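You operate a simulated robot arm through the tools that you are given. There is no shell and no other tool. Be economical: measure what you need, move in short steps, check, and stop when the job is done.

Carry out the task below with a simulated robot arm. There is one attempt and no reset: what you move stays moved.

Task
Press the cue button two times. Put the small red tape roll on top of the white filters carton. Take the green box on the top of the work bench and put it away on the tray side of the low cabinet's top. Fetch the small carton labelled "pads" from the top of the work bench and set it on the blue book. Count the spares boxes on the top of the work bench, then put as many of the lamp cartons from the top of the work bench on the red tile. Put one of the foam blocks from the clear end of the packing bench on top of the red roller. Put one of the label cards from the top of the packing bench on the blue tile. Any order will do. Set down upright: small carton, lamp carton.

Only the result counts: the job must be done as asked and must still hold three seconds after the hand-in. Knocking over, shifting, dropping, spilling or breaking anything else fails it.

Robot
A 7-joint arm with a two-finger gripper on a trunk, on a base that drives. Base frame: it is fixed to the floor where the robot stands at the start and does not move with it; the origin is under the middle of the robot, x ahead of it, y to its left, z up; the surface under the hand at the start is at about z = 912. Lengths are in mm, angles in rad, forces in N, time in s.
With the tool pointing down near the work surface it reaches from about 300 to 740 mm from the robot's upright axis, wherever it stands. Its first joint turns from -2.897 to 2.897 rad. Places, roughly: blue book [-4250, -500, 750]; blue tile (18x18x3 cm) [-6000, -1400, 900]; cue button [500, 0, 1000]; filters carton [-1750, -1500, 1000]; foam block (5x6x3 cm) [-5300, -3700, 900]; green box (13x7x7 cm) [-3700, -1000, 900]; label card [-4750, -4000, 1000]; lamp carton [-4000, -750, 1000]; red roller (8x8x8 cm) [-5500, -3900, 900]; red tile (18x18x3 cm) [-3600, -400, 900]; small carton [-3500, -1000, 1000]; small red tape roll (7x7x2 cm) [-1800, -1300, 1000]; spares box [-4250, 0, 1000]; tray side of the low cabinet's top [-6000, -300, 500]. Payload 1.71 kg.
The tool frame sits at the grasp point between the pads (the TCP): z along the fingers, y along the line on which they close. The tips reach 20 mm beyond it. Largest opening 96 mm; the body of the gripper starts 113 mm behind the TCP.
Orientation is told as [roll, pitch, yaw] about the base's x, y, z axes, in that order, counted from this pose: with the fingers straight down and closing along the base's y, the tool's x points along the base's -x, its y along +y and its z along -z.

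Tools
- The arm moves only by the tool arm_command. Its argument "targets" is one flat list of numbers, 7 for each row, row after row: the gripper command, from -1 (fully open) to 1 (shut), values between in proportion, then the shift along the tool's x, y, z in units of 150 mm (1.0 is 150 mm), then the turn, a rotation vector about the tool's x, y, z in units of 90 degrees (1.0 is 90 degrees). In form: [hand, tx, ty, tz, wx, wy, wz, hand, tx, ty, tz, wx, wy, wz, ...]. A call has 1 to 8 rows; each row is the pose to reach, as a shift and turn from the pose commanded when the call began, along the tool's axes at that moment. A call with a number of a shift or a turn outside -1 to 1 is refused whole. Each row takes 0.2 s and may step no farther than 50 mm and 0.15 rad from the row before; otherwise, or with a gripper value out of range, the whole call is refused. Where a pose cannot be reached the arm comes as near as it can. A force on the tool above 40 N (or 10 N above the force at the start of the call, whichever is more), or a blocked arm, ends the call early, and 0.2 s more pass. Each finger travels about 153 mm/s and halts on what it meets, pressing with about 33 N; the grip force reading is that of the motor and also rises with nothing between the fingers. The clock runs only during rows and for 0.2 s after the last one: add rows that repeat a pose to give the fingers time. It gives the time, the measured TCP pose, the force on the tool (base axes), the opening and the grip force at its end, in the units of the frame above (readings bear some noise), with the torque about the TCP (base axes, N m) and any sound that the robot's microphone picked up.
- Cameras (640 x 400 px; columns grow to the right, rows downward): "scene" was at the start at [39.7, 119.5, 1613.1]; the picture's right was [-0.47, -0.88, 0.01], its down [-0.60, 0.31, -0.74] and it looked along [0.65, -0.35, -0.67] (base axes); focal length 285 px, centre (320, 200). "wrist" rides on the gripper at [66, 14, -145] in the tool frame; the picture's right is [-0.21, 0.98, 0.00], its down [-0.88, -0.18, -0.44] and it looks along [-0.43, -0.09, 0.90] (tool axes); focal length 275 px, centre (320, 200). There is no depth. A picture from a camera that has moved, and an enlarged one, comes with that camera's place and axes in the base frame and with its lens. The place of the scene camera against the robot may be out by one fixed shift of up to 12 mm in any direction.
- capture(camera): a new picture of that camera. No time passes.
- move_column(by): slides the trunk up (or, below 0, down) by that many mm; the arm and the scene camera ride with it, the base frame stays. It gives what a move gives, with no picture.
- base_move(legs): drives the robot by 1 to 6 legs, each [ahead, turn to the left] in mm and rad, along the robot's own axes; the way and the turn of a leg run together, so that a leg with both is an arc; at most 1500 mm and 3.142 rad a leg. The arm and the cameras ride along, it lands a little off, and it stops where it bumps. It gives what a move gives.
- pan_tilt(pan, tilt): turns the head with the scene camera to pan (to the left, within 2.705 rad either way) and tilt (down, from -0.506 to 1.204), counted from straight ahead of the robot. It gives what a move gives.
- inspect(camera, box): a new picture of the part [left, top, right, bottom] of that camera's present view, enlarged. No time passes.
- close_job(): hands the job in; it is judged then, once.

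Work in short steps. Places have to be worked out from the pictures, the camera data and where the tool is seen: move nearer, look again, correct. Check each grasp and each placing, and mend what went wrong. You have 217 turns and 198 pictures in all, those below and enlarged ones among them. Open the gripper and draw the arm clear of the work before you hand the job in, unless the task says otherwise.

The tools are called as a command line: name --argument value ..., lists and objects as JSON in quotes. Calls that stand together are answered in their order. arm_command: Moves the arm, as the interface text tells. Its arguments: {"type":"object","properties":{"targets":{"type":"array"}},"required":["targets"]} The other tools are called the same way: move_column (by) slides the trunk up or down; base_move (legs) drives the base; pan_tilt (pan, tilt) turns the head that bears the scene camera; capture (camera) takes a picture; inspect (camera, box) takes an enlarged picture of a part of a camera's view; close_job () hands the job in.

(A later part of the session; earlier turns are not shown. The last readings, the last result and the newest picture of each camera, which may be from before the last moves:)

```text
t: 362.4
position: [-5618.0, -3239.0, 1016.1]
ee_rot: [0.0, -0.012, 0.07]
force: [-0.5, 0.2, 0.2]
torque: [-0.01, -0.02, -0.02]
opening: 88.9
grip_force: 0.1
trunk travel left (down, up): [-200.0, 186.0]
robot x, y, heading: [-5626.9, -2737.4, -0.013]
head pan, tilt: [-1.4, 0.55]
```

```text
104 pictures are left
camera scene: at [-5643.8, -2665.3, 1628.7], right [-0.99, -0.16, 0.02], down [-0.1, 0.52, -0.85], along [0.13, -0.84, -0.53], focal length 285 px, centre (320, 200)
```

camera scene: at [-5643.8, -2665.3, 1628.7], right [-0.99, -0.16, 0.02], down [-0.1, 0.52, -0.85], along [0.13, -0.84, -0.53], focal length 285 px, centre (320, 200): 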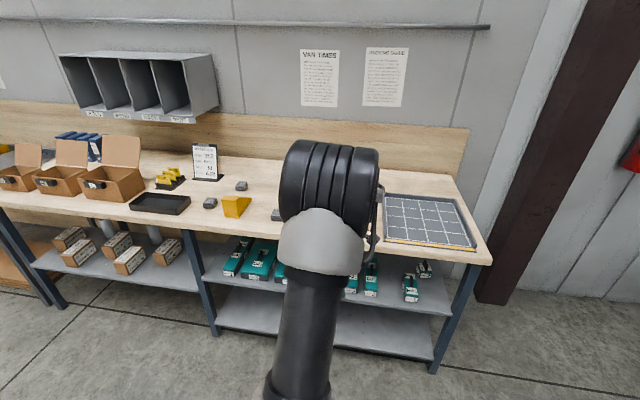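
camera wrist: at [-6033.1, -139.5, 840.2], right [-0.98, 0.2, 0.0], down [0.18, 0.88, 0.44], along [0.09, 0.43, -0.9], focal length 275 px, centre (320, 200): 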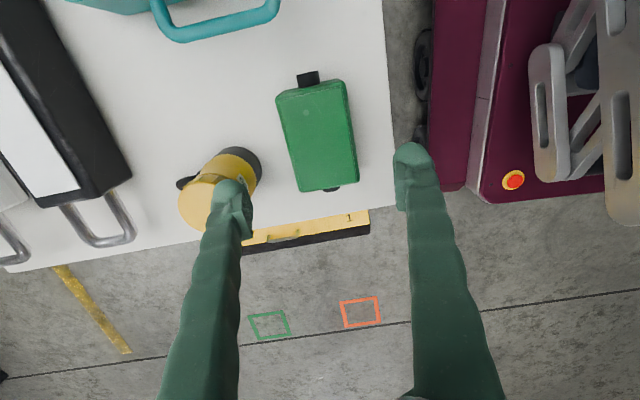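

The first lift was refused, so I drove with the arm lower than intended; no bump was reported, but I'll check the kit bench later. Look at the packing bench from both sides of the arm.

pan_tilt --pan -2.2 --tilt 0.55

capture --camera "scene"

capture --camera "wrist"

pan_tilt --pan -0.8 --tilt 0.5

capture --camera "scene"

pan_tilt --pan 1.7 --tilt 0.5

capture --camera "scene"

```text
t: 363.6
position: [-5616.9, -3237.6, 1015.6]
ee_rot: [-0.001, -0.009, 0.069]
force: [0.0, -0.5, 0.0]
torque: [0.04, 0.06, -0.01]
opening: 89.1
grip_force: 0.0
trunk travel left (down, up): [-200.0, 186.0]
robot x, y, heading: [-5621.7, -2732.1, -0.011]
head pan, tilt: [-2.201, 0.55]
```

```text
103 pictures are left
camera scene: at [-5711.6, -2648.7, 1629.9], right [-0.8, 0.6, 0.01], down [0.3, 0.42, -0.86], along [-0.52, -0.68, -0.51], focal length 285 px, centre (320, 200)
```

scene: 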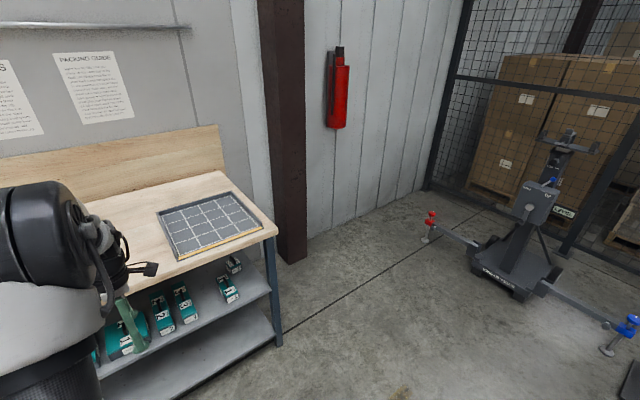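

```text
102 pictures are left
camera wrist: at [-5686.1, -3229.1, 1160.8], right [0.14, 0.99, 0.0], down [0.88, -0.12, 0.45], along [0.45, -0.06, -0.89], focal length 275 px, centre (320, 200)
```

wrist: 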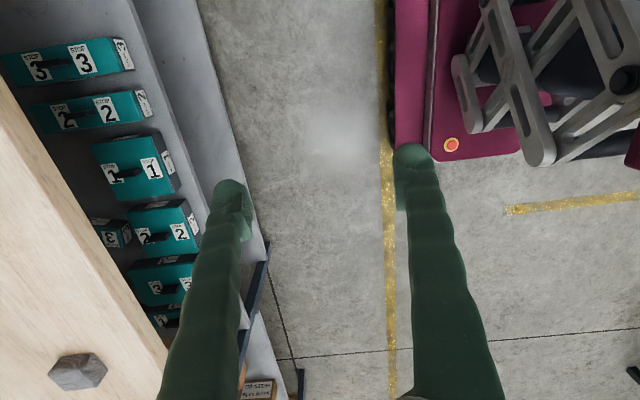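

```text
t: 365.1
position: [-5618.7, -3237.2, 1016.1]
ee_rot: [0.001, -0.011, 0.07]
force: [-0.7, 0.9, -0.7]
torque: [-0.02, -0.01, 0.01]
opening: 88.5
grip_force: 0.1
trunk travel left (down, up): [-200.0, 186.0]
robot x, y, heading: [-5625.8, -2736.0, -0.011]
head pan, tilt: [-0.799, 0.499]
```

```text
101 pictures are left
camera scene: at [-5595.4, -2642.6, 1632.6], right [-0.72, -0.69, 0.01], down [-0.34, 0.35, -0.87], along [0.6, -0.64, -0.49], focal length 285 px, centre (320, 200)
```

scene: 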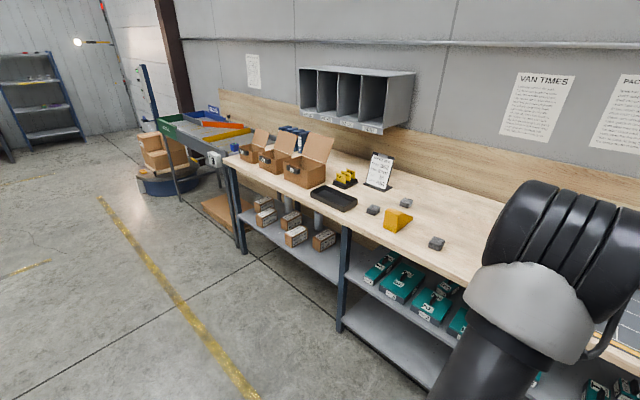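

```text
t: 367.4
position: [-5618.6, -3236.3, 1018.8]
ee_rot: [-0.002, -0.013, 0.07]
force: [-0.7, -0.4, 0.1]
torque: [0.04, 0.02, -0.01]
opening: 88.7
grip_force: 0.1
trunk travel left (down, up): [-200.0, 186.0]
robot x, y, heading: [-5628.0, -2735.9, -0.008]
head pan, tilt: [1.7, 0.499]
```

```text
100 pictures are left
camera scene: at [-5668.8, -2486.3, 1633.8], right [0.99, 0.12, -0.02], down [0.04, -0.48, -0.88], along [-0.11, 0.87, -0.48], focal length 285 px, centre (320, 200)
```

scene: 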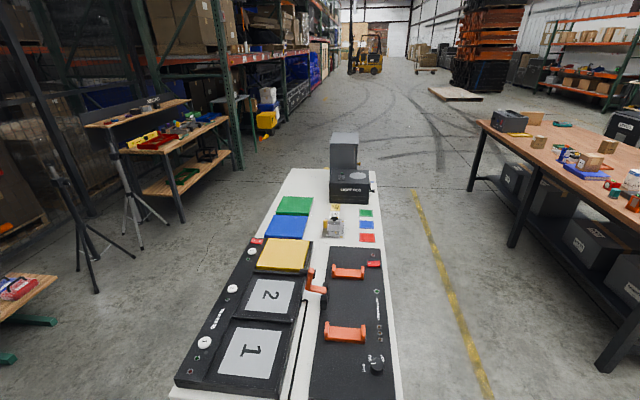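

Kit bench looks intact. Packing bench front edge y≈−3505. Raise and tuck the arm first.

arm_command --targets '[-0.85, 0, 0.1, -0.25, 0, 0, 0, -0.85, 0, 0.25, -0.5, 0, 0, 0, -0.85, 0, 0.4, -0.75, 0, 0, 0, -0.85, 0, 0.55, -0.95, 0, 0, 0, -0.85, 0, 0.8, -0.95, 0, 0, 0, -0.85, 0, 0.8, -0.95, 0, 0, 0]'

```text
t: 368.8
position: [-5627.9, -3119.4, 1157.0]
ee_rot: [-0.001, -0.012, 0.069]
force: [0.8, 0.3, 0.5]
torque: [-0.01, -0.01, 0.0]
opening: 89.0
grip_force: 0.1
trunk travel left (down, up): [-200.0, 186.0]
robot x, y, heading: [-5627.0, -2735.6, -0.009]
head pan, tilt: [1.7, 0.499]
```

Now back off west and come in alongside the bench with a long S-curve.

base_move --legs '[[-1250, 0], [846, -0.555], [846, 0.564]]'

pan_tilt --pan -1.2 --tilt 0.75

capture --camera "scene"

capture --camera "wrist"

```text
t: 384.1
position: [-5359.5, -3622.1, 1157.0]
ee_rot: [-0.001, -0.011, 0.012]
force: [0.8, -0.1, -1.1]
torque: [0.02, 0.0, -0.01]
opening: 88.6
grip_force: 0.2
trunk travel left (down, up): [-200.0, 186.0]
robot x, y, heading: [-5334.9, -3237.9, -0.07]
head pan, tilt: [1.7, 0.499]
```

```text
t: 386.6
position: [-5376.1, -3621.6, 1155.8]
ee_rot: [-0.001, -0.029, 0.013]
force: [-0.2, 0.3, -0.4]
torque: [-0.02, 0.03, 0.04]
opening: 88.9
grip_force: 0.0
trunk travel left (down, up): [-200.0, 186.0]
robot x, y, heading: [-5334.9, -3240.1, -0.068]
head pan, tilt: [-1.201, 0.75]
```

```text
99 pictures are left
camera scene: at [-5334.6, -3159.0, 1611.2], right [-0.95, -0.3, 0.02], down [-0.22, 0.65, -0.73], along [0.21, -0.7, -0.69], focal length 285 px, centre (320, 200)
```

scene: 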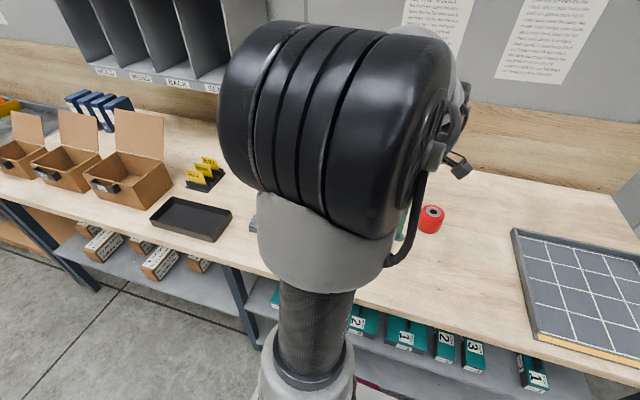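

```text
98 pictures are left
camera wrist: at [-5445.9, -3608.7, 1299.7], right [0.19, 0.98, 0.0], down [0.87, -0.17, 0.47], along [0.46, -0.09, -0.88], focal length 275 px, centre (320, 200)
```

wrist: 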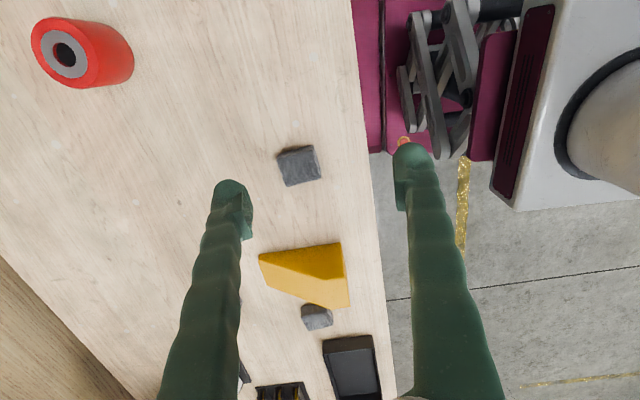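

Roller stands upright with its top centre ≈[-5495,-3864]; nearest foam block at ≈[-5309,-3668]. Move over that block.

arm_command --targets '[-1, -0.12, -0.08, 0.2, 0, 0.01, 0, -1, -0.24, -0.16, 0.4, 0, 0.01, 0, -1, -0.36, -0.24, 0.6, 0, 0.01, 0, -1, -0.447, -0.307, 0.75, 0, 0.01, 0, -1, -0.447, -0.307, 0.75, 0, 0.01, 0]'

capture --camera "wrist"

```text
t: 387.8
position: [-5305.1, -3668.7, 1048.2]
ee_rot: [-0.002, -0.009, 0.012]
force: [-1.3, -0.4, 0.0]
torque: [0.03, -0.01, 0.01]
opening: 96.2
grip_force: 0.1
trunk travel left (down, up): [-200.0, 186.0]
robot x, y, heading: [-5336.4, -3245.2, -0.067]
head pan, tilt: [-1.201, 0.75]
```

```text
97 pictures are left
camera wrist: at [-5372.0, -3655.9, 1192.8], right [0.19, 0.98, 0.0], down [0.87, -0.17, 0.45], along [0.45, -0.09, -0.89], focal length 275 px, centre (320, 200)
```

wrist: 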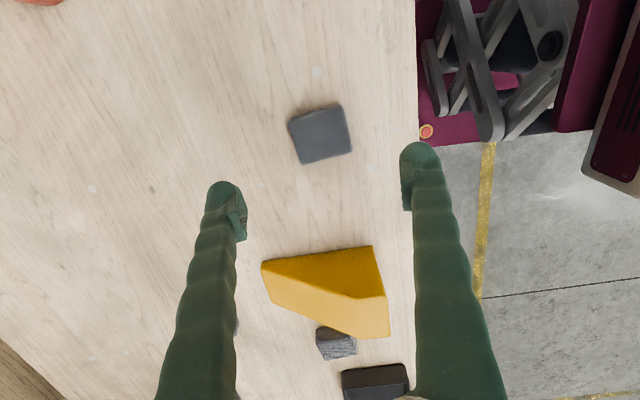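

Check what these grey blocks are.

inspect --camera "wrist" --box '[230, 80, 430, 380]'

pan_tilt --pan -0.75 --tilt 0.8

capture --camera "scene"

```text
1.33 times, centred on (330, 230) of wrist
camera zoom: at [-5372.0, -3655.9, 1192.8], right [0.19, 0.98, 0.0], down [0.87, -0.17, 0.45], along [0.45, -0.09, -0.89], focal length 367 px, centre (307, 160)
```

zoom: 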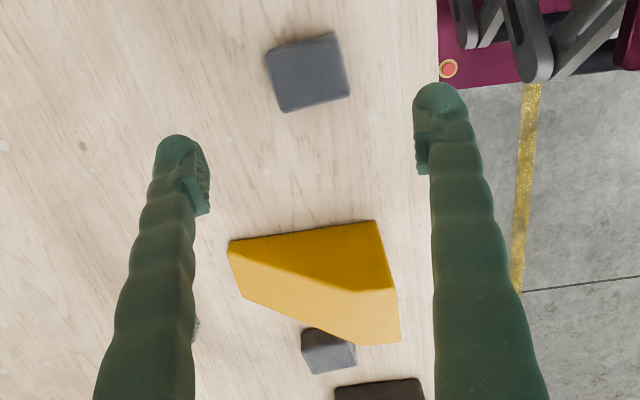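

```text
t: 388.7
position: [-5304.7, -3670.8, 1050.2]
ee_rot: [-0.003, -0.012, 0.012]
force: [0.1, -0.3, -0.4]
torque: [-0.03, -0.01, -0.02]
opening: 95.9
grip_force: 0.1
trunk travel left (down, up): [-200.0, 186.0]
robot x, y, heading: [-5334.1, -3243.3, -0.068]
head pan, tilt: [-0.75, 0.799]
```

```text
95 pictures are left
camera scene: at [-5304.3, -3138.9, 1606.7], right [-0.73, -0.68, 0.01], down [-0.5, 0.52, -0.69], along [0.46, -0.51, -0.73], focal length 285 px, centre (320, 200)
```

scene: 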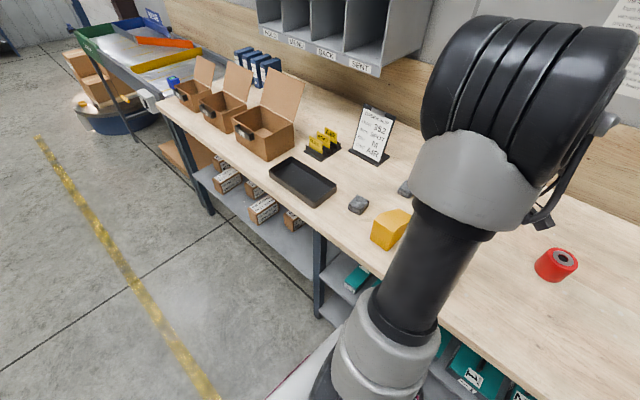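

inspect --camera "scene" --box '[250, 90, 430, 230]'

```text
2.86 times, centred on (340, 160) of scene
camera zoom: at [-5304.3, -3138.9, 1606.7], right [-0.73, -0.68, 0.01], down [-0.5, 0.52, -0.69], along [0.46, -0.51, -0.73], focal length 814 px, centre (263, 314)
```

zoom: 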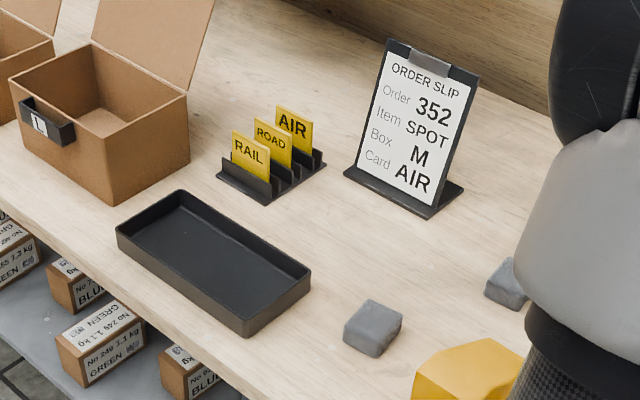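

Label cards (RAIL/ROAD/AIR) stand in a slotted holder. Back to foam: descend to TCP ≈930 over the block and check.

arm_command --targets '[-1, 0, 0, 0.25, 0, 0, 0, -1, 0, 0, 0.5, 0, 0, 0, -1, 0, 0, 0.75, 0, 0, 0, -1, 0, 0, 0.8, 0, 0, 0, -1, 0, 0, 0.8, 0, 0, 0]'

capture --camera "wrist"

```text
t: 389.9
position: [-5304.2, -3665.9, 925.5]
ee_rot: [-0.002, -0.012, 0.013]
force: [0.0, 0.0, 0.6]
torque: [-0.03, -0.01, 0.0]
opening: 96.0
grip_force: 0.1
trunk travel left (down, up): [-200.0, 186.0]
robot x, y, heading: [-5332.1, -3240.7, -0.068]
head pan, tilt: [-0.75, 0.799]
```

```text
93 pictures are left
camera wrist: at [-5371.0, -3653.0, 1069.7], right [0.19, 0.98, 0.0], down [0.87, -0.17, 0.45], along [0.45, -0.09, -0.89], focal length 275 px, centre (320, 200)
```

wrist: 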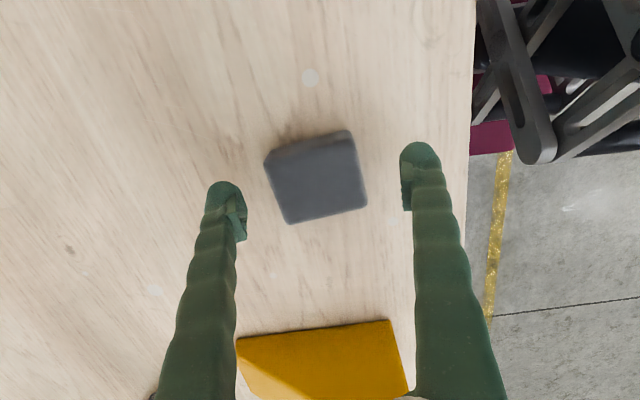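

Block centred, ~54 mm wide. Descend in small steps.

arm_command --targets '[-1, 0, -0.02, 0.04, 0, 0, 0, -1, 0, -0.02, 0.08, 0, 0, 0, -1, 0, -0.02, 0.11, 0, 0, 0, -1, 0, -0.02, 0.13, 0, 0, 0, -1, 0, -0.02, 0.13, 0, 0, 0]'

capture --camera "wrist"

```text
t: 391.1
position: [-5302.8, -3670.1, 907.1]
ee_rot: [-0.002, -0.011, 0.011]
force: [0.0, -0.1, 0.7]
torque: [-0.01, -0.01, 0.0]
opening: 95.8
grip_force: 0.1
trunk travel left (down, up): [-200.0, 186.0]
robot x, y, heading: [-5331.8, -3239.0, -0.069]
head pan, tilt: [-0.75, 0.799]
```

```text
92 pictures are left
camera wrist: at [-5371.2, -3657.1, 1050.6], right [0.19, 0.98, 0.0], down [0.87, -0.17, 0.45], along [0.45, -0.09, -0.89], focal length 275 px, centre (320, 200)
```

wrist: 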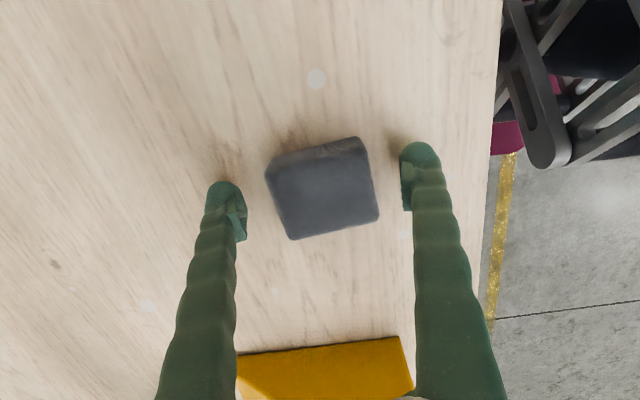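

Tips now about level with the block's top. Lower 12 mm more and close.

arm_command --targets '[-1, 0, 0, 0.03, 0, 0, 0, -1, 0, 0, 0.055, 0, 0, 0, -1, 0, 0, 0.08, 0, 0, 0, -1, 0, 0, 0.08, 0, 0, 0, 0, 0, 0, 0.08, 0, 0, 0, 1, 0, 0, 0.08, 0, 0, 0, 1, 0, 0, 0.08, 0, 0, 0, 1, 0, 0, 0.08, 0, 0, 0]'

capture --camera "wrist"

```text
t: 392.3
position: [-5318.9, -3667.1, 898.2]
ee_rot: [0.001, -0.03, 0.01]
force: [4.0, 5.5, 20.2]
torque: [0.55, 0.01, -0.2]
opening: 58.9
grip_force: 35.0
trunk travel left (down, up): [-200.0, 186.0]
robot x, y, heading: [-5334.5, -3238.8, -0.062]
head pan, tilt: [-0.75, 0.799]
stopped in row 5: the force on the tool passed its limit at 52 N (the readings are from after the stop); the commanded pose is now the measured one
```

```text
91 pictures are left
camera wrist: at [-5389.1, -3654.3, 1041.4], right [0.2, 0.98, 0.01], down [0.86, -0.18, 0.47], along [0.46, -0.09, -0.88], focal length 275 px, centre (320, 200)
```

wrist: 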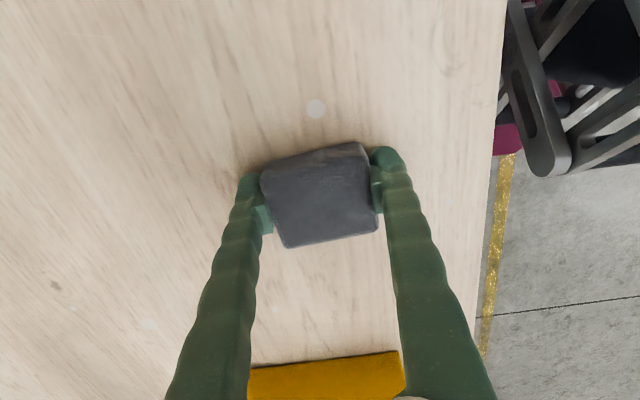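

Gripped at ~59 mm (tips on the bench, z≈877). Lift.

arm_command --targets '[1, 0, 0, -0.05, 0, 0, 0, 1, 0, 0, -0.2, 0, 0, 0, 1, 0, 0, -0.5, 0, 0, 0, 1, 0, 0, -0.8, 0, 0, 0, 1, 0, 0, -1, 0, 0, 0, 1, 0, 0, -1, 0, 0, 0]'

capture --camera "wrist"

```text
t: 393.7
position: [-5321.7, -3665.1, 1045.6]
ee_rot: [0.001, -0.024, 0.013]
force: [0.2, -0.1, -0.9]
torque: [0.02, 0.0, 0.0]
opening: 57.9
grip_force: 32.6
trunk travel left (down, up): [-200.0, 186.0]
robot x, y, heading: [-5334.3, -3245.3, -0.071]
head pan, tilt: [-0.75, 0.799]
```

```text
90 pictures are left
camera wrist: at [-5391.2, -3653.0, 1188.5], right [0.19, 0.98, 0.01], down [0.87, -0.17, 0.47], along [0.46, -0.09, -0.88], focal length 275 px, centre (320, 200)
```

wrist: 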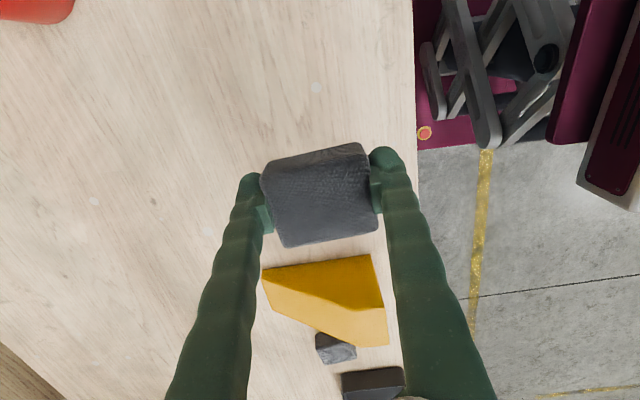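

Foam held. Carry toward the roller (top ≈[-5500,-3886, 957]).

arm_command --targets '[1, 0.18, -0.2, 0, 0, 0.01, 0, 1, 0.36, -0.4, 0, 0, 0.01, 0, 1, 0.54, -0.6, 0, 0, 0.01, 0, 1, 0.7, -0.8, 0, 0, 0.01, 0, 1, 0.7, -0.8, 0, 0, 0.01, 0]'

capture --camera "wrist"

```text
t: 394.9
position: [-5424.4, -3788.3, 1044.6]
ee_rot: [0.001, -0.011, 0.013]
force: [1.0, -0.1, -0.4]
torque: [-0.04, 0.0, -0.04]
opening: 57.7
grip_force: 32.7
trunk travel left (down, up): [-200.0, 186.0]
robot x, y, heading: [-5333.6, -3242.9, -0.071]
head pan, tilt: [-0.75, 0.799]
```

```text
89 pictures are left
camera wrist: at [-5491.6, -3775.5, 1188.7], right [0.19, 0.98, 0.0], down [0.87, -0.17, 0.45], along [0.45, -0.09, -0.89], focal length 275 px, centre (320, 200)
```

wrist: 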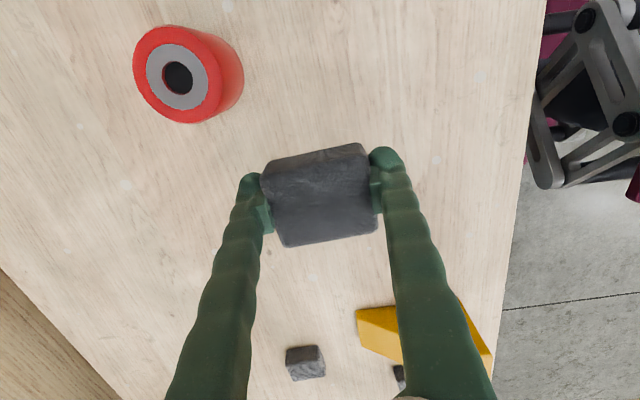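

Roller top centre confirmed at [-5500,-3886]. Move over it and lower partway.

arm_command --targets '[1, 0.17, -0.22, 0, 0, 0, 0, 1, 0.34, -0.44, 0, 0, 0, 0, 1, 0.507, -0.647, 0, 0, 0, 0, 1, 0.507, -0.647, 0.2, 0, 0, 0, 1, 0.507, -0.647, 0.32, 0, 0, 0, 1, 0.507, -0.647, 0.32, 0, 0, 0]'

capture --camera "wrist"

pan_tilt --pan -2.0 --tilt 0.8

capture --camera "scene"

```text
t: 396.3
position: [-5499.5, -3888.0, 997.0]
ee_rot: [0.0, -0.011, 0.013]
force: [0.6, 0.9, -0.1]
torque: [0.02, 0.0, 0.02]
opening: 57.6
grip_force: 32.3
trunk travel left (down, up): [-200.0, 186.0]
robot x, y, heading: [-5335.5, -3240.7, -0.068]
head pan, tilt: [-0.75, 0.799]
```

```text
88 pictures are left
camera wrist: at [-5566.7, -3874.8, 1139.8], right [0.19, 0.98, 0.0], down [0.87, -0.17, 0.45], along [0.45, -0.09, -0.89], focal length 275 px, centre (320, 200)
```

wrist: 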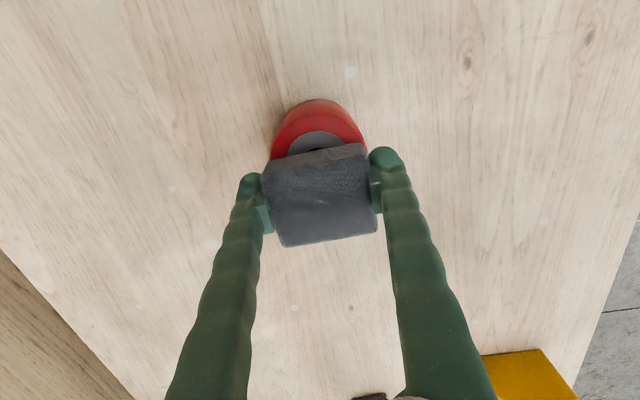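

```text
t: 397.7
position: [-5497.8, -3888.2, 996.9]
ee_rot: [0.0, -0.012, 0.013]
force: [0.9, 0.2, -0.5]
torque: [0.04, 0.11, 0.0]
opening: 57.7
grip_force: 33.1
trunk travel left (down, up): [-200.0, 186.0]
robot x, y, heading: [-5337.5, -3237.6, -0.07]
head pan, tilt: [-2.0, 0.799]
```

```text
87 pictures are left
camera scene: at [-5446.6, -3147.5, 1605.4], right [-0.88, 0.48, -0.01], down [0.35, 0.63, -0.69], along [-0.32, -0.61, -0.72], focal length 285 px, centre (320, 200)
```

scene: 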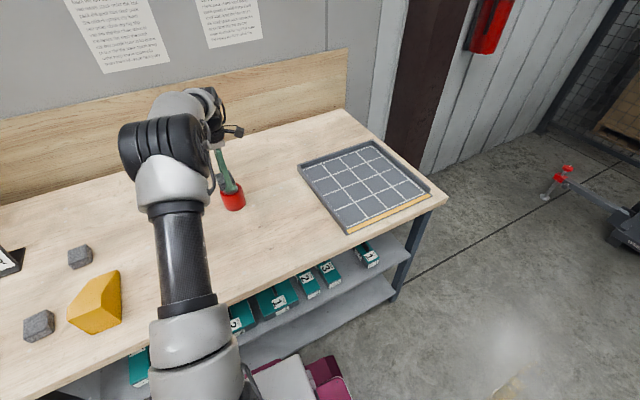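

Aligned. Lower slowly to contact.

arm_command --targets '[1, 0, 0, 0.04, 0, 0, 0, 1, 0, 0, 0.07, 0, 0, 0, 1, 0, 0, 0.09, 0, 0, 0, 1, 0, 0, 0.105, 0, 0, 0, 1, 0, 0, 0.105, 0, 0, 0]'

```text
t: 398.9
position: [-5499.8, -3886.3, 980.7]
ee_rot: [-0.002, -0.014, 0.012]
force: [0.4, -0.5, 0.5]
torque: [0.04, 0.06, 0.0]
opening: 57.5
grip_force: 32.9
trunk travel left (down, up): [-200.0, 186.0]
robot x, y, heading: [-5332.3, -3239.1, -0.065]
head pan, tilt: [-2.0, 0.799]
```

arm_command --targets '[1, 0, 0, 0.013, 0, 0, 0, 1, 0, 0, 0.026, 0, 0, 0, 1, 0, 0, 0.026, 0, 0, 0]'

```text
t: 399.7
position: [-5501.7, -3888.7, 975.7]
ee_rot: [0.0, -0.014, 0.013]
force: [-0.1, 0.0, 0.1]
torque: [0.0, -0.01, -0.04]
opening: 57.6
grip_force: 33.0
trunk travel left (down, up): [-200.0, 186.0]
robot x, y, heading: [-5333.5, -3238.9, -0.064]
head pan, tilt: [-2.0, 0.799]
```

arm_command --targets '[1, 0, 0, 0.013, 0, 0, 0, 1, 0, 0, 0.026, 0, 0, 0, 1, 0, 0, 0.04, 0, 0, 0, 1, 0, 0, 0.04, 0, 0, 0]'

inspect --camera "scene" --box '[180, 120, 280, 220]'

```text
t: 400.7
position: [-5501.3, -3886.6, 969.7]
ee_rot: [0.0, -0.012, 0.011]
force: [0.7, -0.1, 0.1]
torque: [0.02, -0.01, -0.03]
opening: 57.6
grip_force: 32.2
trunk travel left (down, up): [-200.0, 186.0]
robot x, y, heading: [-5336.6, -3239.6, -0.068]
head pan, tilt: [-2.0, 0.799]
```

```text
4.00 times, centred on (230, 170) of scene
camera zoom: at [-5450.3, -3147.3, 1605.1], right [-0.88, 0.48, -0.01], down [0.35, 0.63, -0.69], along [-0.32, -0.61, -0.72], focal length 1140 px, centre (680, 320)
```

zoom: 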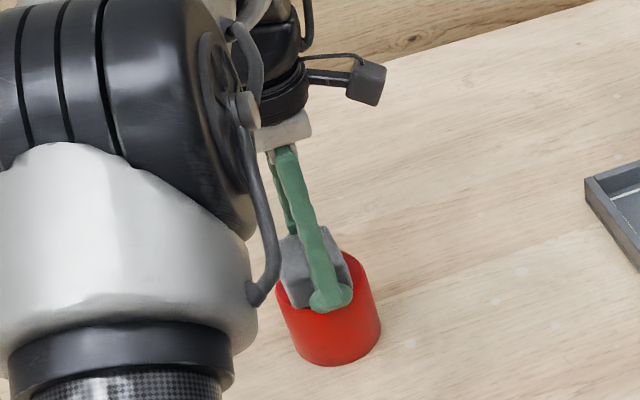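

Not yet touching; continue down in 2 mm steps.

arm_command --targets '[1, 0, 0, 0.013, 0, 0, 0, 1, 0, 0, 0.026, 0, 0, 0, 1, 0, 0, 0.026, 0, 0, 0]'

```text
t: 401.5
position: [-5501.5, -3887.9, 968.4]
ee_rot: [-0.005, -0.012, 0.012]
force: [0.9, -0.1, 21.1]
torque: [0.24, 0.05, 0.0]
opening: 57.8
grip_force: 32.5
trunk travel left (down, up): [-200.0, 186.0]
robot x, y, heading: [-5336.1, -3242.8, -0.068]
head pan, tilt: [-2.0, 0.799]
```

Contact (21 N). Ease, open gently, rise.

arm_command --targets '[1, 0, 0, -0.01, 0, 0, 0, 0.3, 0, 0, -0.01, 0, 0, 0, 0, 0, 0, -0.01, 0, 0, 0, -0.4, 0, 0, -0.01, 0, 0, 0, -0.7, 0, 0, -0.03, 0, 0, 0, -0.7, 0, 0, -0.2, 0, 0, 0, -0.7, 0, 0, -0.5, 0, 0, 0, -0.7, 0, 0, -0.7, 0, 0, 0]'

capture --camera "wrist"

inspect --camera "scene" --box '[180, 120, 280, 220]'

```text
t: 403.3
position: [-5501.6, -3886.3, 1070.6]
ee_rot: [0.003, -0.013, 0.013]
force: [0.0, -0.8, 0.4]
torque: [0.02, 0.0, 0.02]
opening: 81.7
grip_force: 0.1
trunk travel left (down, up): [-200.0, 186.0]
robot x, y, heading: [-5332.3, -3244.4, -0.068]
head pan, tilt: [-2.0, 0.799]
```

```text
85 pictures are left
camera wrist: at [-5569.1, -3874.1, 1214.5], right [0.19, 0.98, 0.0], down [0.87, -0.17, 0.46], along [0.45, -0.09, -0.89], focal length 275 px, centre (320, 200)
```

wrist: 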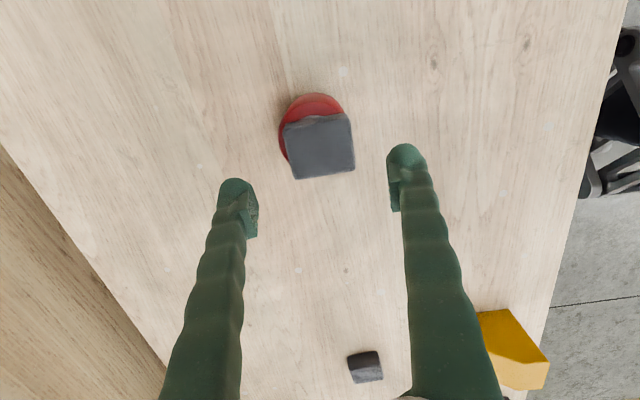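

```text
4.00 times, centred on (230, 170) of scene
camera zoom: at [-5450.4, -3147.2, 1605.1], right [-0.88, 0.48, -0.01], down [0.35, 0.63, -0.69], along [-0.32, -0.61, -0.72], focal length 1140 px, centre (680, 320)
```

zoom: 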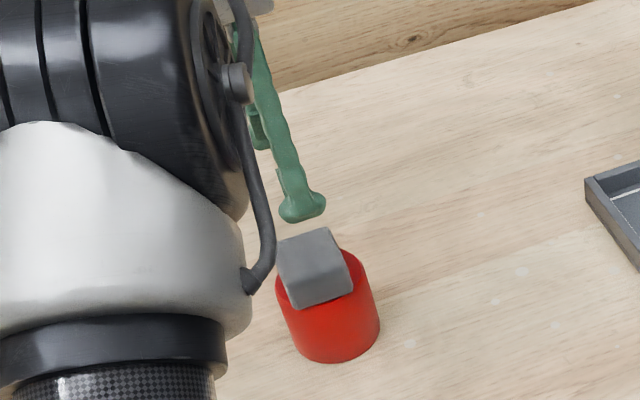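

Foam rests centred on the roller. Tuck the arm up and back before moving along to the card holder.

arm_command --targets '[-0.7, 0, 0.1, -0.25, 0, 0, 0, -0.7, 0, 0.3, -0.5, 0, 0, 0, -0.7, 0, 0.55, -0.6, 0, 0, 0, -0.7, 0, 0.8, -0.6, 0, 0, 0, -0.7, 0, 1, -0.6, 0, 0, 0]'

arm_command --targets '[-0.7, -0.1, 0.25, 0, 0, 0, 0, -0.7, -0.2, 0.5, 0, 0, 0, 0, -0.7, -0.3, 0.75, 0, 0, 0, 0, -0.7, -0.4, 0.9, 0, 0, 0, 0]'

```text
t: 404.5
position: [-5507.3, -3734.7, 1162.1]
ee_rot: [-0.002, -0.012, 0.012]
force: [-0.5, 0.6, 1.2]
torque: [-0.02, -0.01, 0.02]
opening: 81.9
grip_force: 0.1
trunk travel left (down, up): [-200.0, 186.0]
robot x, y, heading: [-5334.3, -3240.0, -0.069]
head pan, tilt: [-2.0, 0.799]
```

```text
t: 405.5
position: [-5451.8, -3600.1, 1165.7]
ee_rot: [-0.003, -0.011, 0.009]
force: [-0.1, 0.4, 0.5]
torque: [-0.03, 0.01, -0.03]
opening: 81.7
grip_force: 0.0
trunk travel left (down, up): [-200.0, 186.0]
robot x, y, heading: [-5337.8, -3239.2, -0.068]
head pan, tilt: [-2.0, 0.799]
```

base_move --legs '[[600, 0.08]]'

pan_tilt --pan -1.0 --tilt 0.8

capture --camera "scene"

capture --camera "wrist"

```text
t: 409.1
position: [-4821.4, -3623.3, 1162.9]
ee_rot: [0.001, -0.024, 0.11]
force: [-0.3, -0.1, -0.4]
torque: [-0.01, 0.01, -0.01]
opening: 81.8
grip_force: 0.0
trunk travel left (down, up): [-200.0, 186.0]
robot x, y, heading: [-4728.3, -3253.0, 0.034]
head pan, tilt: [-2.0, 0.799]
```

```text
t: 410.4
position: [-4811.6, -3622.0, 1164.3]
ee_rot: [0.002, -0.013, 0.108]
force: [0.4, -0.1, 0.4]
torque: [0.01, 0.04, -0.01]
opening: 81.7
grip_force: 0.1
trunk travel left (down, up): [-200.0, 186.0]
robot x, y, heading: [-4731.1, -3253.6, 0.029]
head pan, tilt: [-1.0, 0.799]
```

```text
83 pictures are left
camera scene: at [-4767.0, -3161.9, 1606.6], right [-0.82, -0.57, -0.01], down [-0.4, 0.59, -0.7], along [0.4, -0.57, -0.71], focal length 285 px, centre (320, 200)
```

scene: 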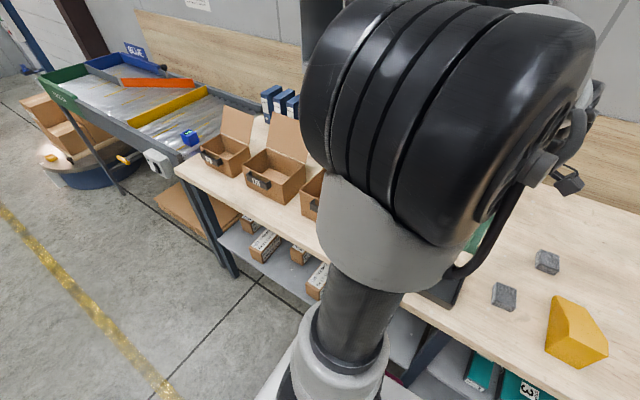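

```text
82 pictures are left
camera wrist: at [-4880.6, -3616.3, 1307.9], right [0.1, 1.0, 0.0], down [0.88, -0.09, 0.46], along [0.46, -0.04, -0.89], focal length 275 px, centre (320, 200)
```

wrist: 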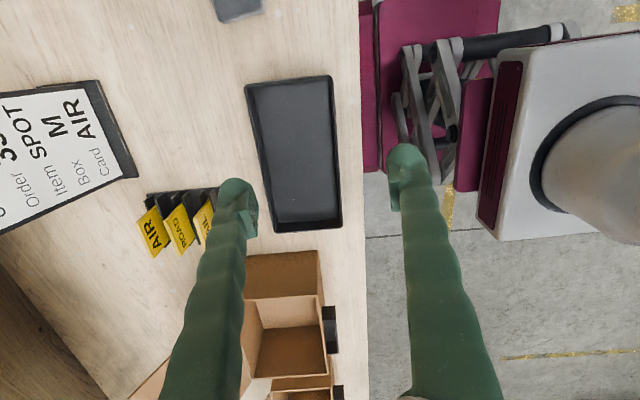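

inspect --camera "wrist" --box '[110, 160, 270, 280]'

```text
3.33 times, centred on (190, 220) of wrist
camera zoom: at [-4880.6, -3616.3, 1307.9], right [0.1, 1.0, 0.0], down [0.88, -0.09, 0.46], along [0.46, -0.04, -0.89], focal length 918 px, centre (753, 133)
```

zoom: 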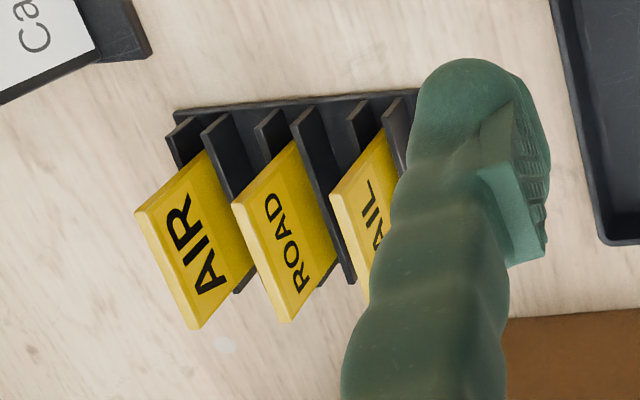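

AIR card (end of row) is cleanest to grip: top mid ≈[-4650,-3918], plane normal ≈[-0.44,0.9]. First shift in x and turn the wrist by +0.35.

arm_command --targets '[-0.7, -0.25, -0.1, 0, 0, 0, -0.07, -0.7, -0.5, -0.25, 0, 0, 0, -0.15, -0.7, -0.7, -0.45, 0, 0, 0, -0.2228, -0.7, -0.84, -0.7, 0, 0, 0, -0.2228, -0.7, -0.86, -1, 0, 0, 0, -0.2228, -0.7, -0.86, -1, 0, 0, 0, -0.2228]'

capture --camera "wrist"

```text
t: 411.8
position: [-4661.1, -3755.7, 1167.3]
ee_rot: [-0.001, -0.008, 0.457]
force: [-1.2, 0.5, 0.1]
torque: [0.0, -0.15, 0.01]
opening: 81.5
grip_force: 0.0
trunk travel left (down, up): [-200.0, 186.0]
robot x, y, heading: [-4730.5, -3254.3, 0.03]
head pan, tilt: [-1.0, 0.799]
```

```text
80 pictures are left
camera wrist: at [-4727.8, -3773.0, 1311.3], right [-0.25, 0.97, 0.0], down [0.86, 0.22, 0.45], along [0.44, 0.11, -0.89], focal length 275 px, centre (320, 200)
```

wrist: 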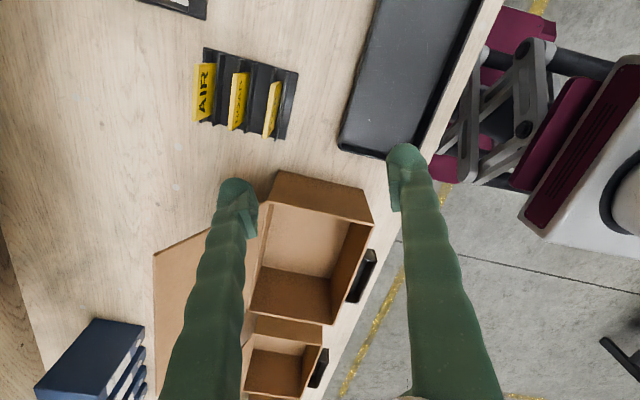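

Triangulated: AIR card top edge runs from [-4688,-3912] to [-4622,-3908] at z≈958 (along x); ROAD is at y≈−3868. Wrist yaw should be ≈0.055. Move above with a narrow opening.

arm_command --targets '[-0.2, 0.083, -0.188, 0.1, 0, 0, 0.06, 0.1, 0.167, -0.375, 0.25, 0, 0, 0.12, 0.3, 0.25, -0.563, 0.4, 0, 0, 0.19, 0.3, 0.333, -0.75, 0.52, 0, 0, 0.256, 0.3, 0.417, -0.939, 0.64, 0, 0, 0.256, 0.3, 0.417, -0.939, 0.64, 0, 0, 0.256]'

capture --camera "wrist"

```text
t: 413.2
position: [-4652.2, -3913.2, 1069.9]
ee_rot: [0.0, -0.009, 0.059]
force: [0.8, 0.6, -1.3]
torque: [0.02, -0.02, 0.03]
opening: 33.6
grip_force: 0.1
trunk travel left (down, up): [-200.0, 186.0]
robot x, y, heading: [-4729.3, -3255.2, 0.029]
head pan, tilt: [-1.0, 0.799]
```

```text
79 pictures are left
camera wrist: at [-4719.6, -3903.5, 1213.6], right [0.15, 0.99, 0.0], down [0.88, -0.14, 0.45], along [0.45, -0.07, -0.89], focal length 275 px, centre (320, 200)
```

wrist: 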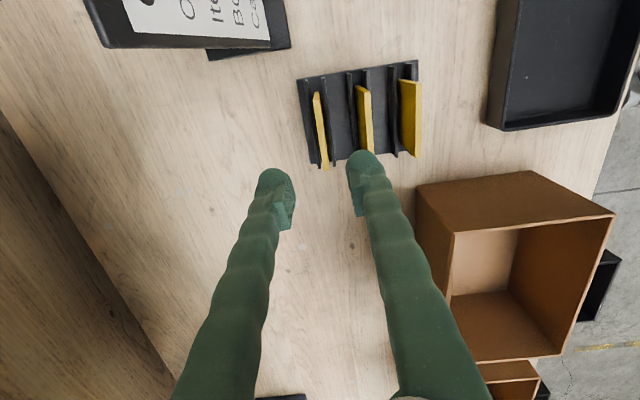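

Aligned with the AIR card. Descend to TCP ≈955 and check before closing.

arm_command --targets '[0.3, 0.04, 0.005, 0.25, 0, 0, 0, 0.3, 0.04, 0.005, 0.5, 0, 0, 0, 0.3, 0.04, 0.005, 0.65, 0, 0, 0, 0.3, 0.04, 0.005, 0.74, 0, 0, 0, 0.3, 0.04, 0.005, 0.74, 0, 0, 0]'

capture --camera "wrist"

```text
t: 414.4
position: [-4657.1, -3910.5, 957.1]
ee_rot: [0.0, -0.008, 0.056]
force: [-0.1, -0.8, 0.3]
torque: [0.01, 0.02, -0.02]
opening: 33.8
grip_force: 0.1
trunk travel left (down, up): [-200.0, 186.0]
robot x, y, heading: [-4724.8, -3247.6, 0.029]
head pan, tilt: [-1.0, 0.799]
```

```text
78 pictures are left
camera wrist: at [-4724.7, -3901.0, 1101.3], right [0.15, 0.99, 0.0], down [0.88, -0.13, 0.45], along [0.45, -0.07, -0.89], focal length 275 px, centre (320, 200)
```

wrist: 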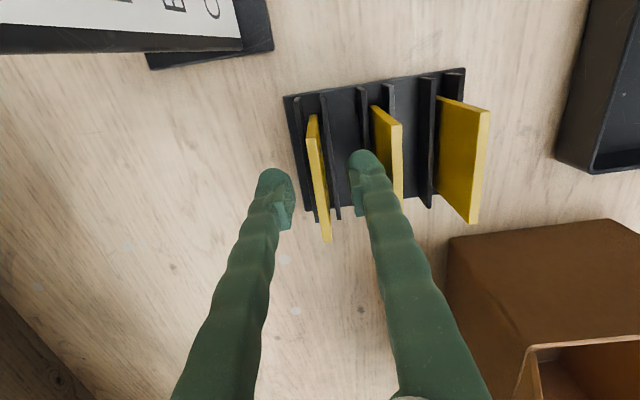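

Card lies centred between the fingers. Close and lift straight up.

arm_command --targets '[0.5, 0, 0, 0, 0, 0, 0, 0.7, 0, 0, 0, 0, 0, 0, 0.9, 0, 0, 0, 0, 0, 0, 1, 0, 0, 0, 0, 0, 0, 1, 0, 0, 0, 0, 0, 0]'

capture --camera "wrist"

```text
t: 415.6
position: [-4658.0, -3909.9, 958.1]
ee_rot: [0.002, -0.009, 0.057]
force: [-0.6, 0.6, -1.1]
torque: [0.01, -0.01, 0.04]
opening: 6.0
grip_force: 32.8
trunk travel left (down, up): [-200.0, 186.0]
robot x, y, heading: [-4725.2, -3252.6, 0.027]
head pan, tilt: [-1.0, 0.799]
```

```text
77 pictures are left
camera wrist: at [-4724.7, -3901.0, 1101.5], right [0.15, 0.99, 0.0], down [0.88, -0.13, 0.45], along [0.45, -0.07, -0.89], focal length 275 px, centre (320, 200)
```

wrist: 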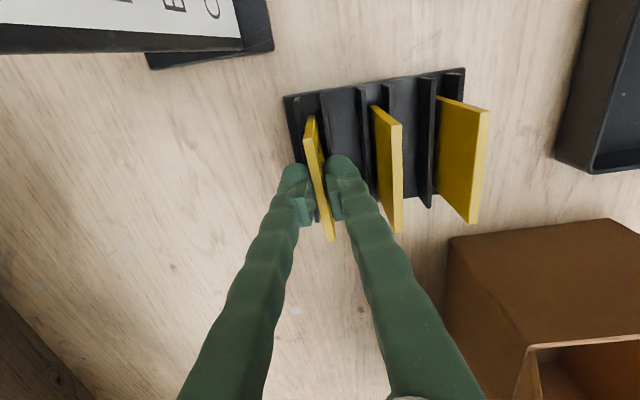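

Card held (6 mm), holder unmoved. Lift slowly.

arm_command --targets '[1, 0, 0, -0.1, 0, 0, 0, 1, 0, 0, -0.25, 0, 0, 0, 1, 0, 0, -0.45, 0, 0, 0, 1, 0, 0, -0.7, 0, 0, 0, 1, 0, 0, -0.95, 0, 0, 0, 1, 0, 0, -0.95, 0, 0, 0]'

capture --camera "wrist"

```text
t: 417.0
position: [-4659.0, -3908.9, 1103.5]
ee_rot: [0.001, -0.009, 0.055]
force: [0.8, 0.0, 0.0]
torque: [-0.04, -0.05, 0.0]
opening: 6.0
grip_force: 32.8
trunk travel left (down, up): [-200.0, 186.0]
robot x, y, heading: [-4726.9, -3252.7, 0.031]
head pan, tilt: [-1.0, 0.799]
```

```text
76 pictures are left
camera wrist: at [-4726.4, -3900.9, 1247.0], right [0.15, 0.99, 0.0], down [0.88, -0.13, 0.45], along [0.45, -0.07, -0.89], focal length 275 px, centre (320, 200)
```

wrist: 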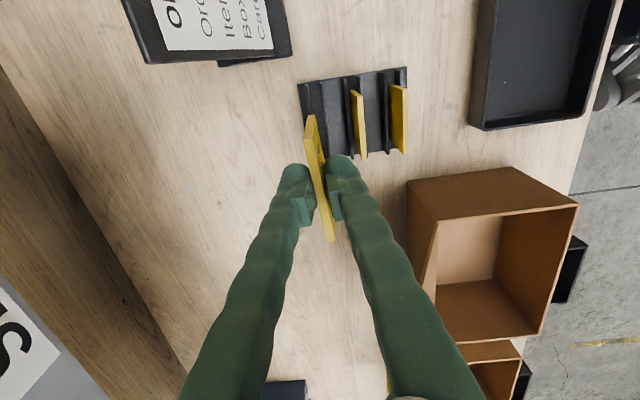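

Card is out cleanly. Retract the arm toward the robot.

arm_command --targets '[1, 0, 0.25, 0, 0, 0, 0, 1, 0, 0.5, 0, 0, 0, 0, 1, 0, 0.75, -0.1, 0, 0, 0, 1, 0, 1, -0.2, 0, 0, 0, 1, 0, 1, -0.4, 0, 0, 0]'

arm_command --targets '[1, 0, 0.25, -0.05, 0, 0, 0, 1, 0, 0.5, -0.1, 0, 0, 0, 1, 0, 0.75, -0.15, 0, 0, 0, 1, 0, 0.9, -0.2, 0, 0, 0, 1, 0, 0.9, -0.2, 0, 0, 0]'

```text
t: 418.2
position: [-4670.8, -3762.4, 1160.4]
ee_rot: [0.001, -0.007, 0.057]
force: [0.0, -0.3, -0.3]
torque: [0.02, 0.03, 0.03]
opening: 6.4
grip_force: 33.1
trunk travel left (down, up): [-200.0, 186.0]
robot x, y, heading: [-4729.7, -3251.7, 0.033]
head pan, tilt: [-1.0, 0.799]
```

```text
t: 419.4
position: [-4674.0, -3626.2, 1192.1]
ee_rot: [0.002, -0.007, 0.057]
force: [-0.4, -0.1, -0.5]
torque: [0.03, -0.01, -0.02]
opening: 5.8
grip_force: 32.4
trunk travel left (down, up): [-200.0, 186.0]
robot x, y, heading: [-4729.2, -3249.5, 0.031]
head pan, tilt: [-1.0, 0.799]
```

Now reverse away westward with a slight angle off the bench.

base_move --legs '[[0, -0.11], [-900, 0], [-800, 0]]'

```text
t: 429.2
position: [-6416.9, -3503.4, 1191.5]
ee_rot: [0.002, -0.009, -0.043]
force: [0.7, 0.7, 0.4]
torque: [0.01, -0.02, 0.02]
opening: 5.9
grip_force: 33.1
trunk travel left (down, up): [-200.0, 186.0]
robot x, y, heading: [-6430.8, -3120.7, -0.071]
head pan, tilt: [-1.0, 0.799]
```

base_move --legs '[[0, 1.642], [1400, 0], [300, 0]]'

pan_tilt --pan -1.0 --tilt 0.8

capture --camera "scene"

capture --camera "wrist"

```text
t: 443.3
position: [-6089.4, -1354.3, 1191.9]
ee_rot: [0.001, 0.003, 1.606]
force: [-0.9, 0.3, -0.5]
torque: [-0.05, -0.01, 0.02]
opening: 6.0
grip_force: 32.4
trunk travel left (down, up): [-200.0, 186.0]
robot x, y, heading: [-6462.5, -1412.4, 1.581]
head pan, tilt: [-1.0, 0.799]
```

```text
t: 443.9
position: [-6088.1, -1369.0, 1192.4]
ee_rot: [-0.001, -0.009, 1.608]
force: [0.3, 0.2, -0.1]
torque: [-0.06, 0.02, -0.05]
opening: 6.0
grip_force: 33.0
trunk travel left (down, up): [-200.0, 186.0]
robot x, y, heading: [-6459.7, -1414.6, 1.579]
head pan, tilt: [-1.0, 0.799]
```

```text
75 pictures are left
camera scene: at [-6551.9, -1399.3, 1606.9], right [0.55, -0.84, 0.01], down [-0.6, -0.41, -0.69], along [0.58, 0.37, -0.72], focal length 285 px, centre (320, 200)
```

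scene: 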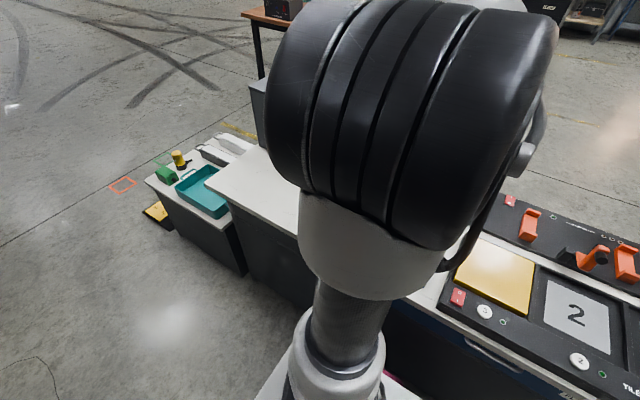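

```text
74 pictures are left
camera wrist: at [-6100.4, -1436.7, 1336.3], right [-0.99, 0.17, 0.0], down [0.15, 0.88, 0.45], along [0.08, 0.45, -0.89], focal length 275 px, centre (320, 200)
```

wrist: 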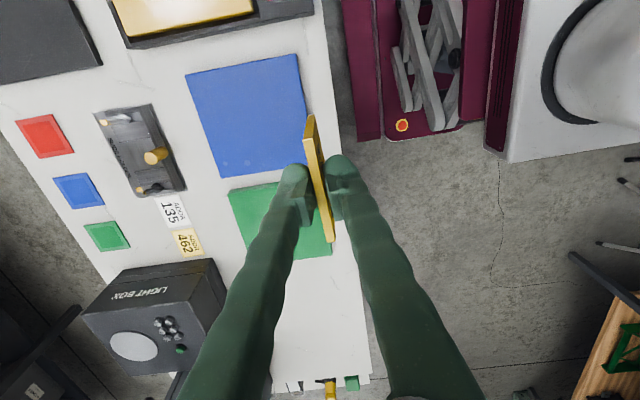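

Blue tile centre ≈[-5972,-1374]; card plane runs along y. Move the card over the tile's centre and lower partway.

arm_command --targets '[1, 0.02, -0.2, 0, 0, 0, 0, 1, 0.04, -0.4, 0, 0, 0, 0, 1, 0.056, -0.6, 0.1, 0, 0, 0, 1, 0.056, -0.786, 0.3, 0, 0, 0, 1, 0.056, -0.786, 0.6, 0, 0, 0, 1, 0.056, -0.786, 0.8, 0, 0, 0, 1, 0.056, -0.786, 0.8, 0, 0, 0]'

capture --camera "wrist"

capture --camera "scene"

```text
t: 445.5
position: [-5969.1, -1372.9, 1072.5]
ee_rot: [0.001, -0.012, 1.605]
force: [0.3, 0.5, -0.2]
torque: [-0.03, -0.01, 0.02]
opening: 6.0
grip_force: 32.5
trunk travel left (down, up): [-200.0, 186.0]
robot x, y, heading: [-6463.2, -1412.2, 1.585]
head pan, tilt: [-1.0, 0.799]
```

```text
73 pictures are left
camera wrist: at [-5980.5, -1440.3, 1215.7], right [-0.99, 0.17, 0.0], down [0.15, 0.88, 0.46], along [0.08, 0.45, -0.89], focal length 275 px, centre (320, 200)
```

wrist: 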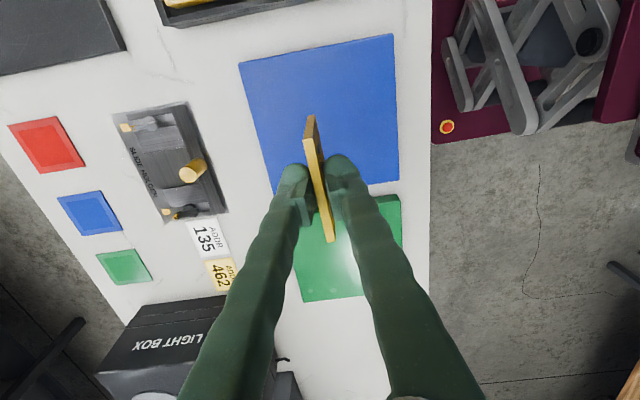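

```text
72 pictures are left
camera scene: at [-6551.7, -1400.3, 1607.0], right [0.55, -0.84, 0.01], down [-0.6, -0.4, -0.69], along [0.58, 0.37, -0.72], focal length 285 px, centre (320, 200)
```

scene: 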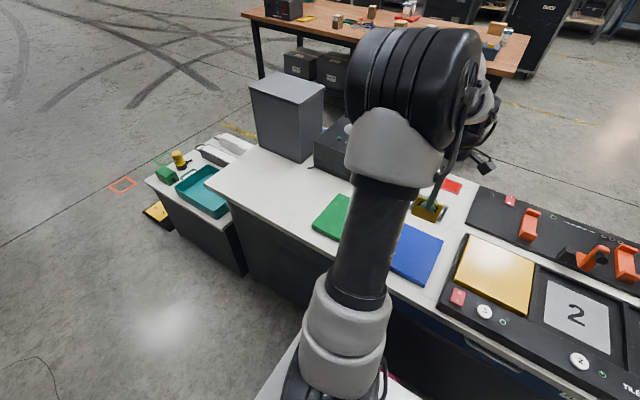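

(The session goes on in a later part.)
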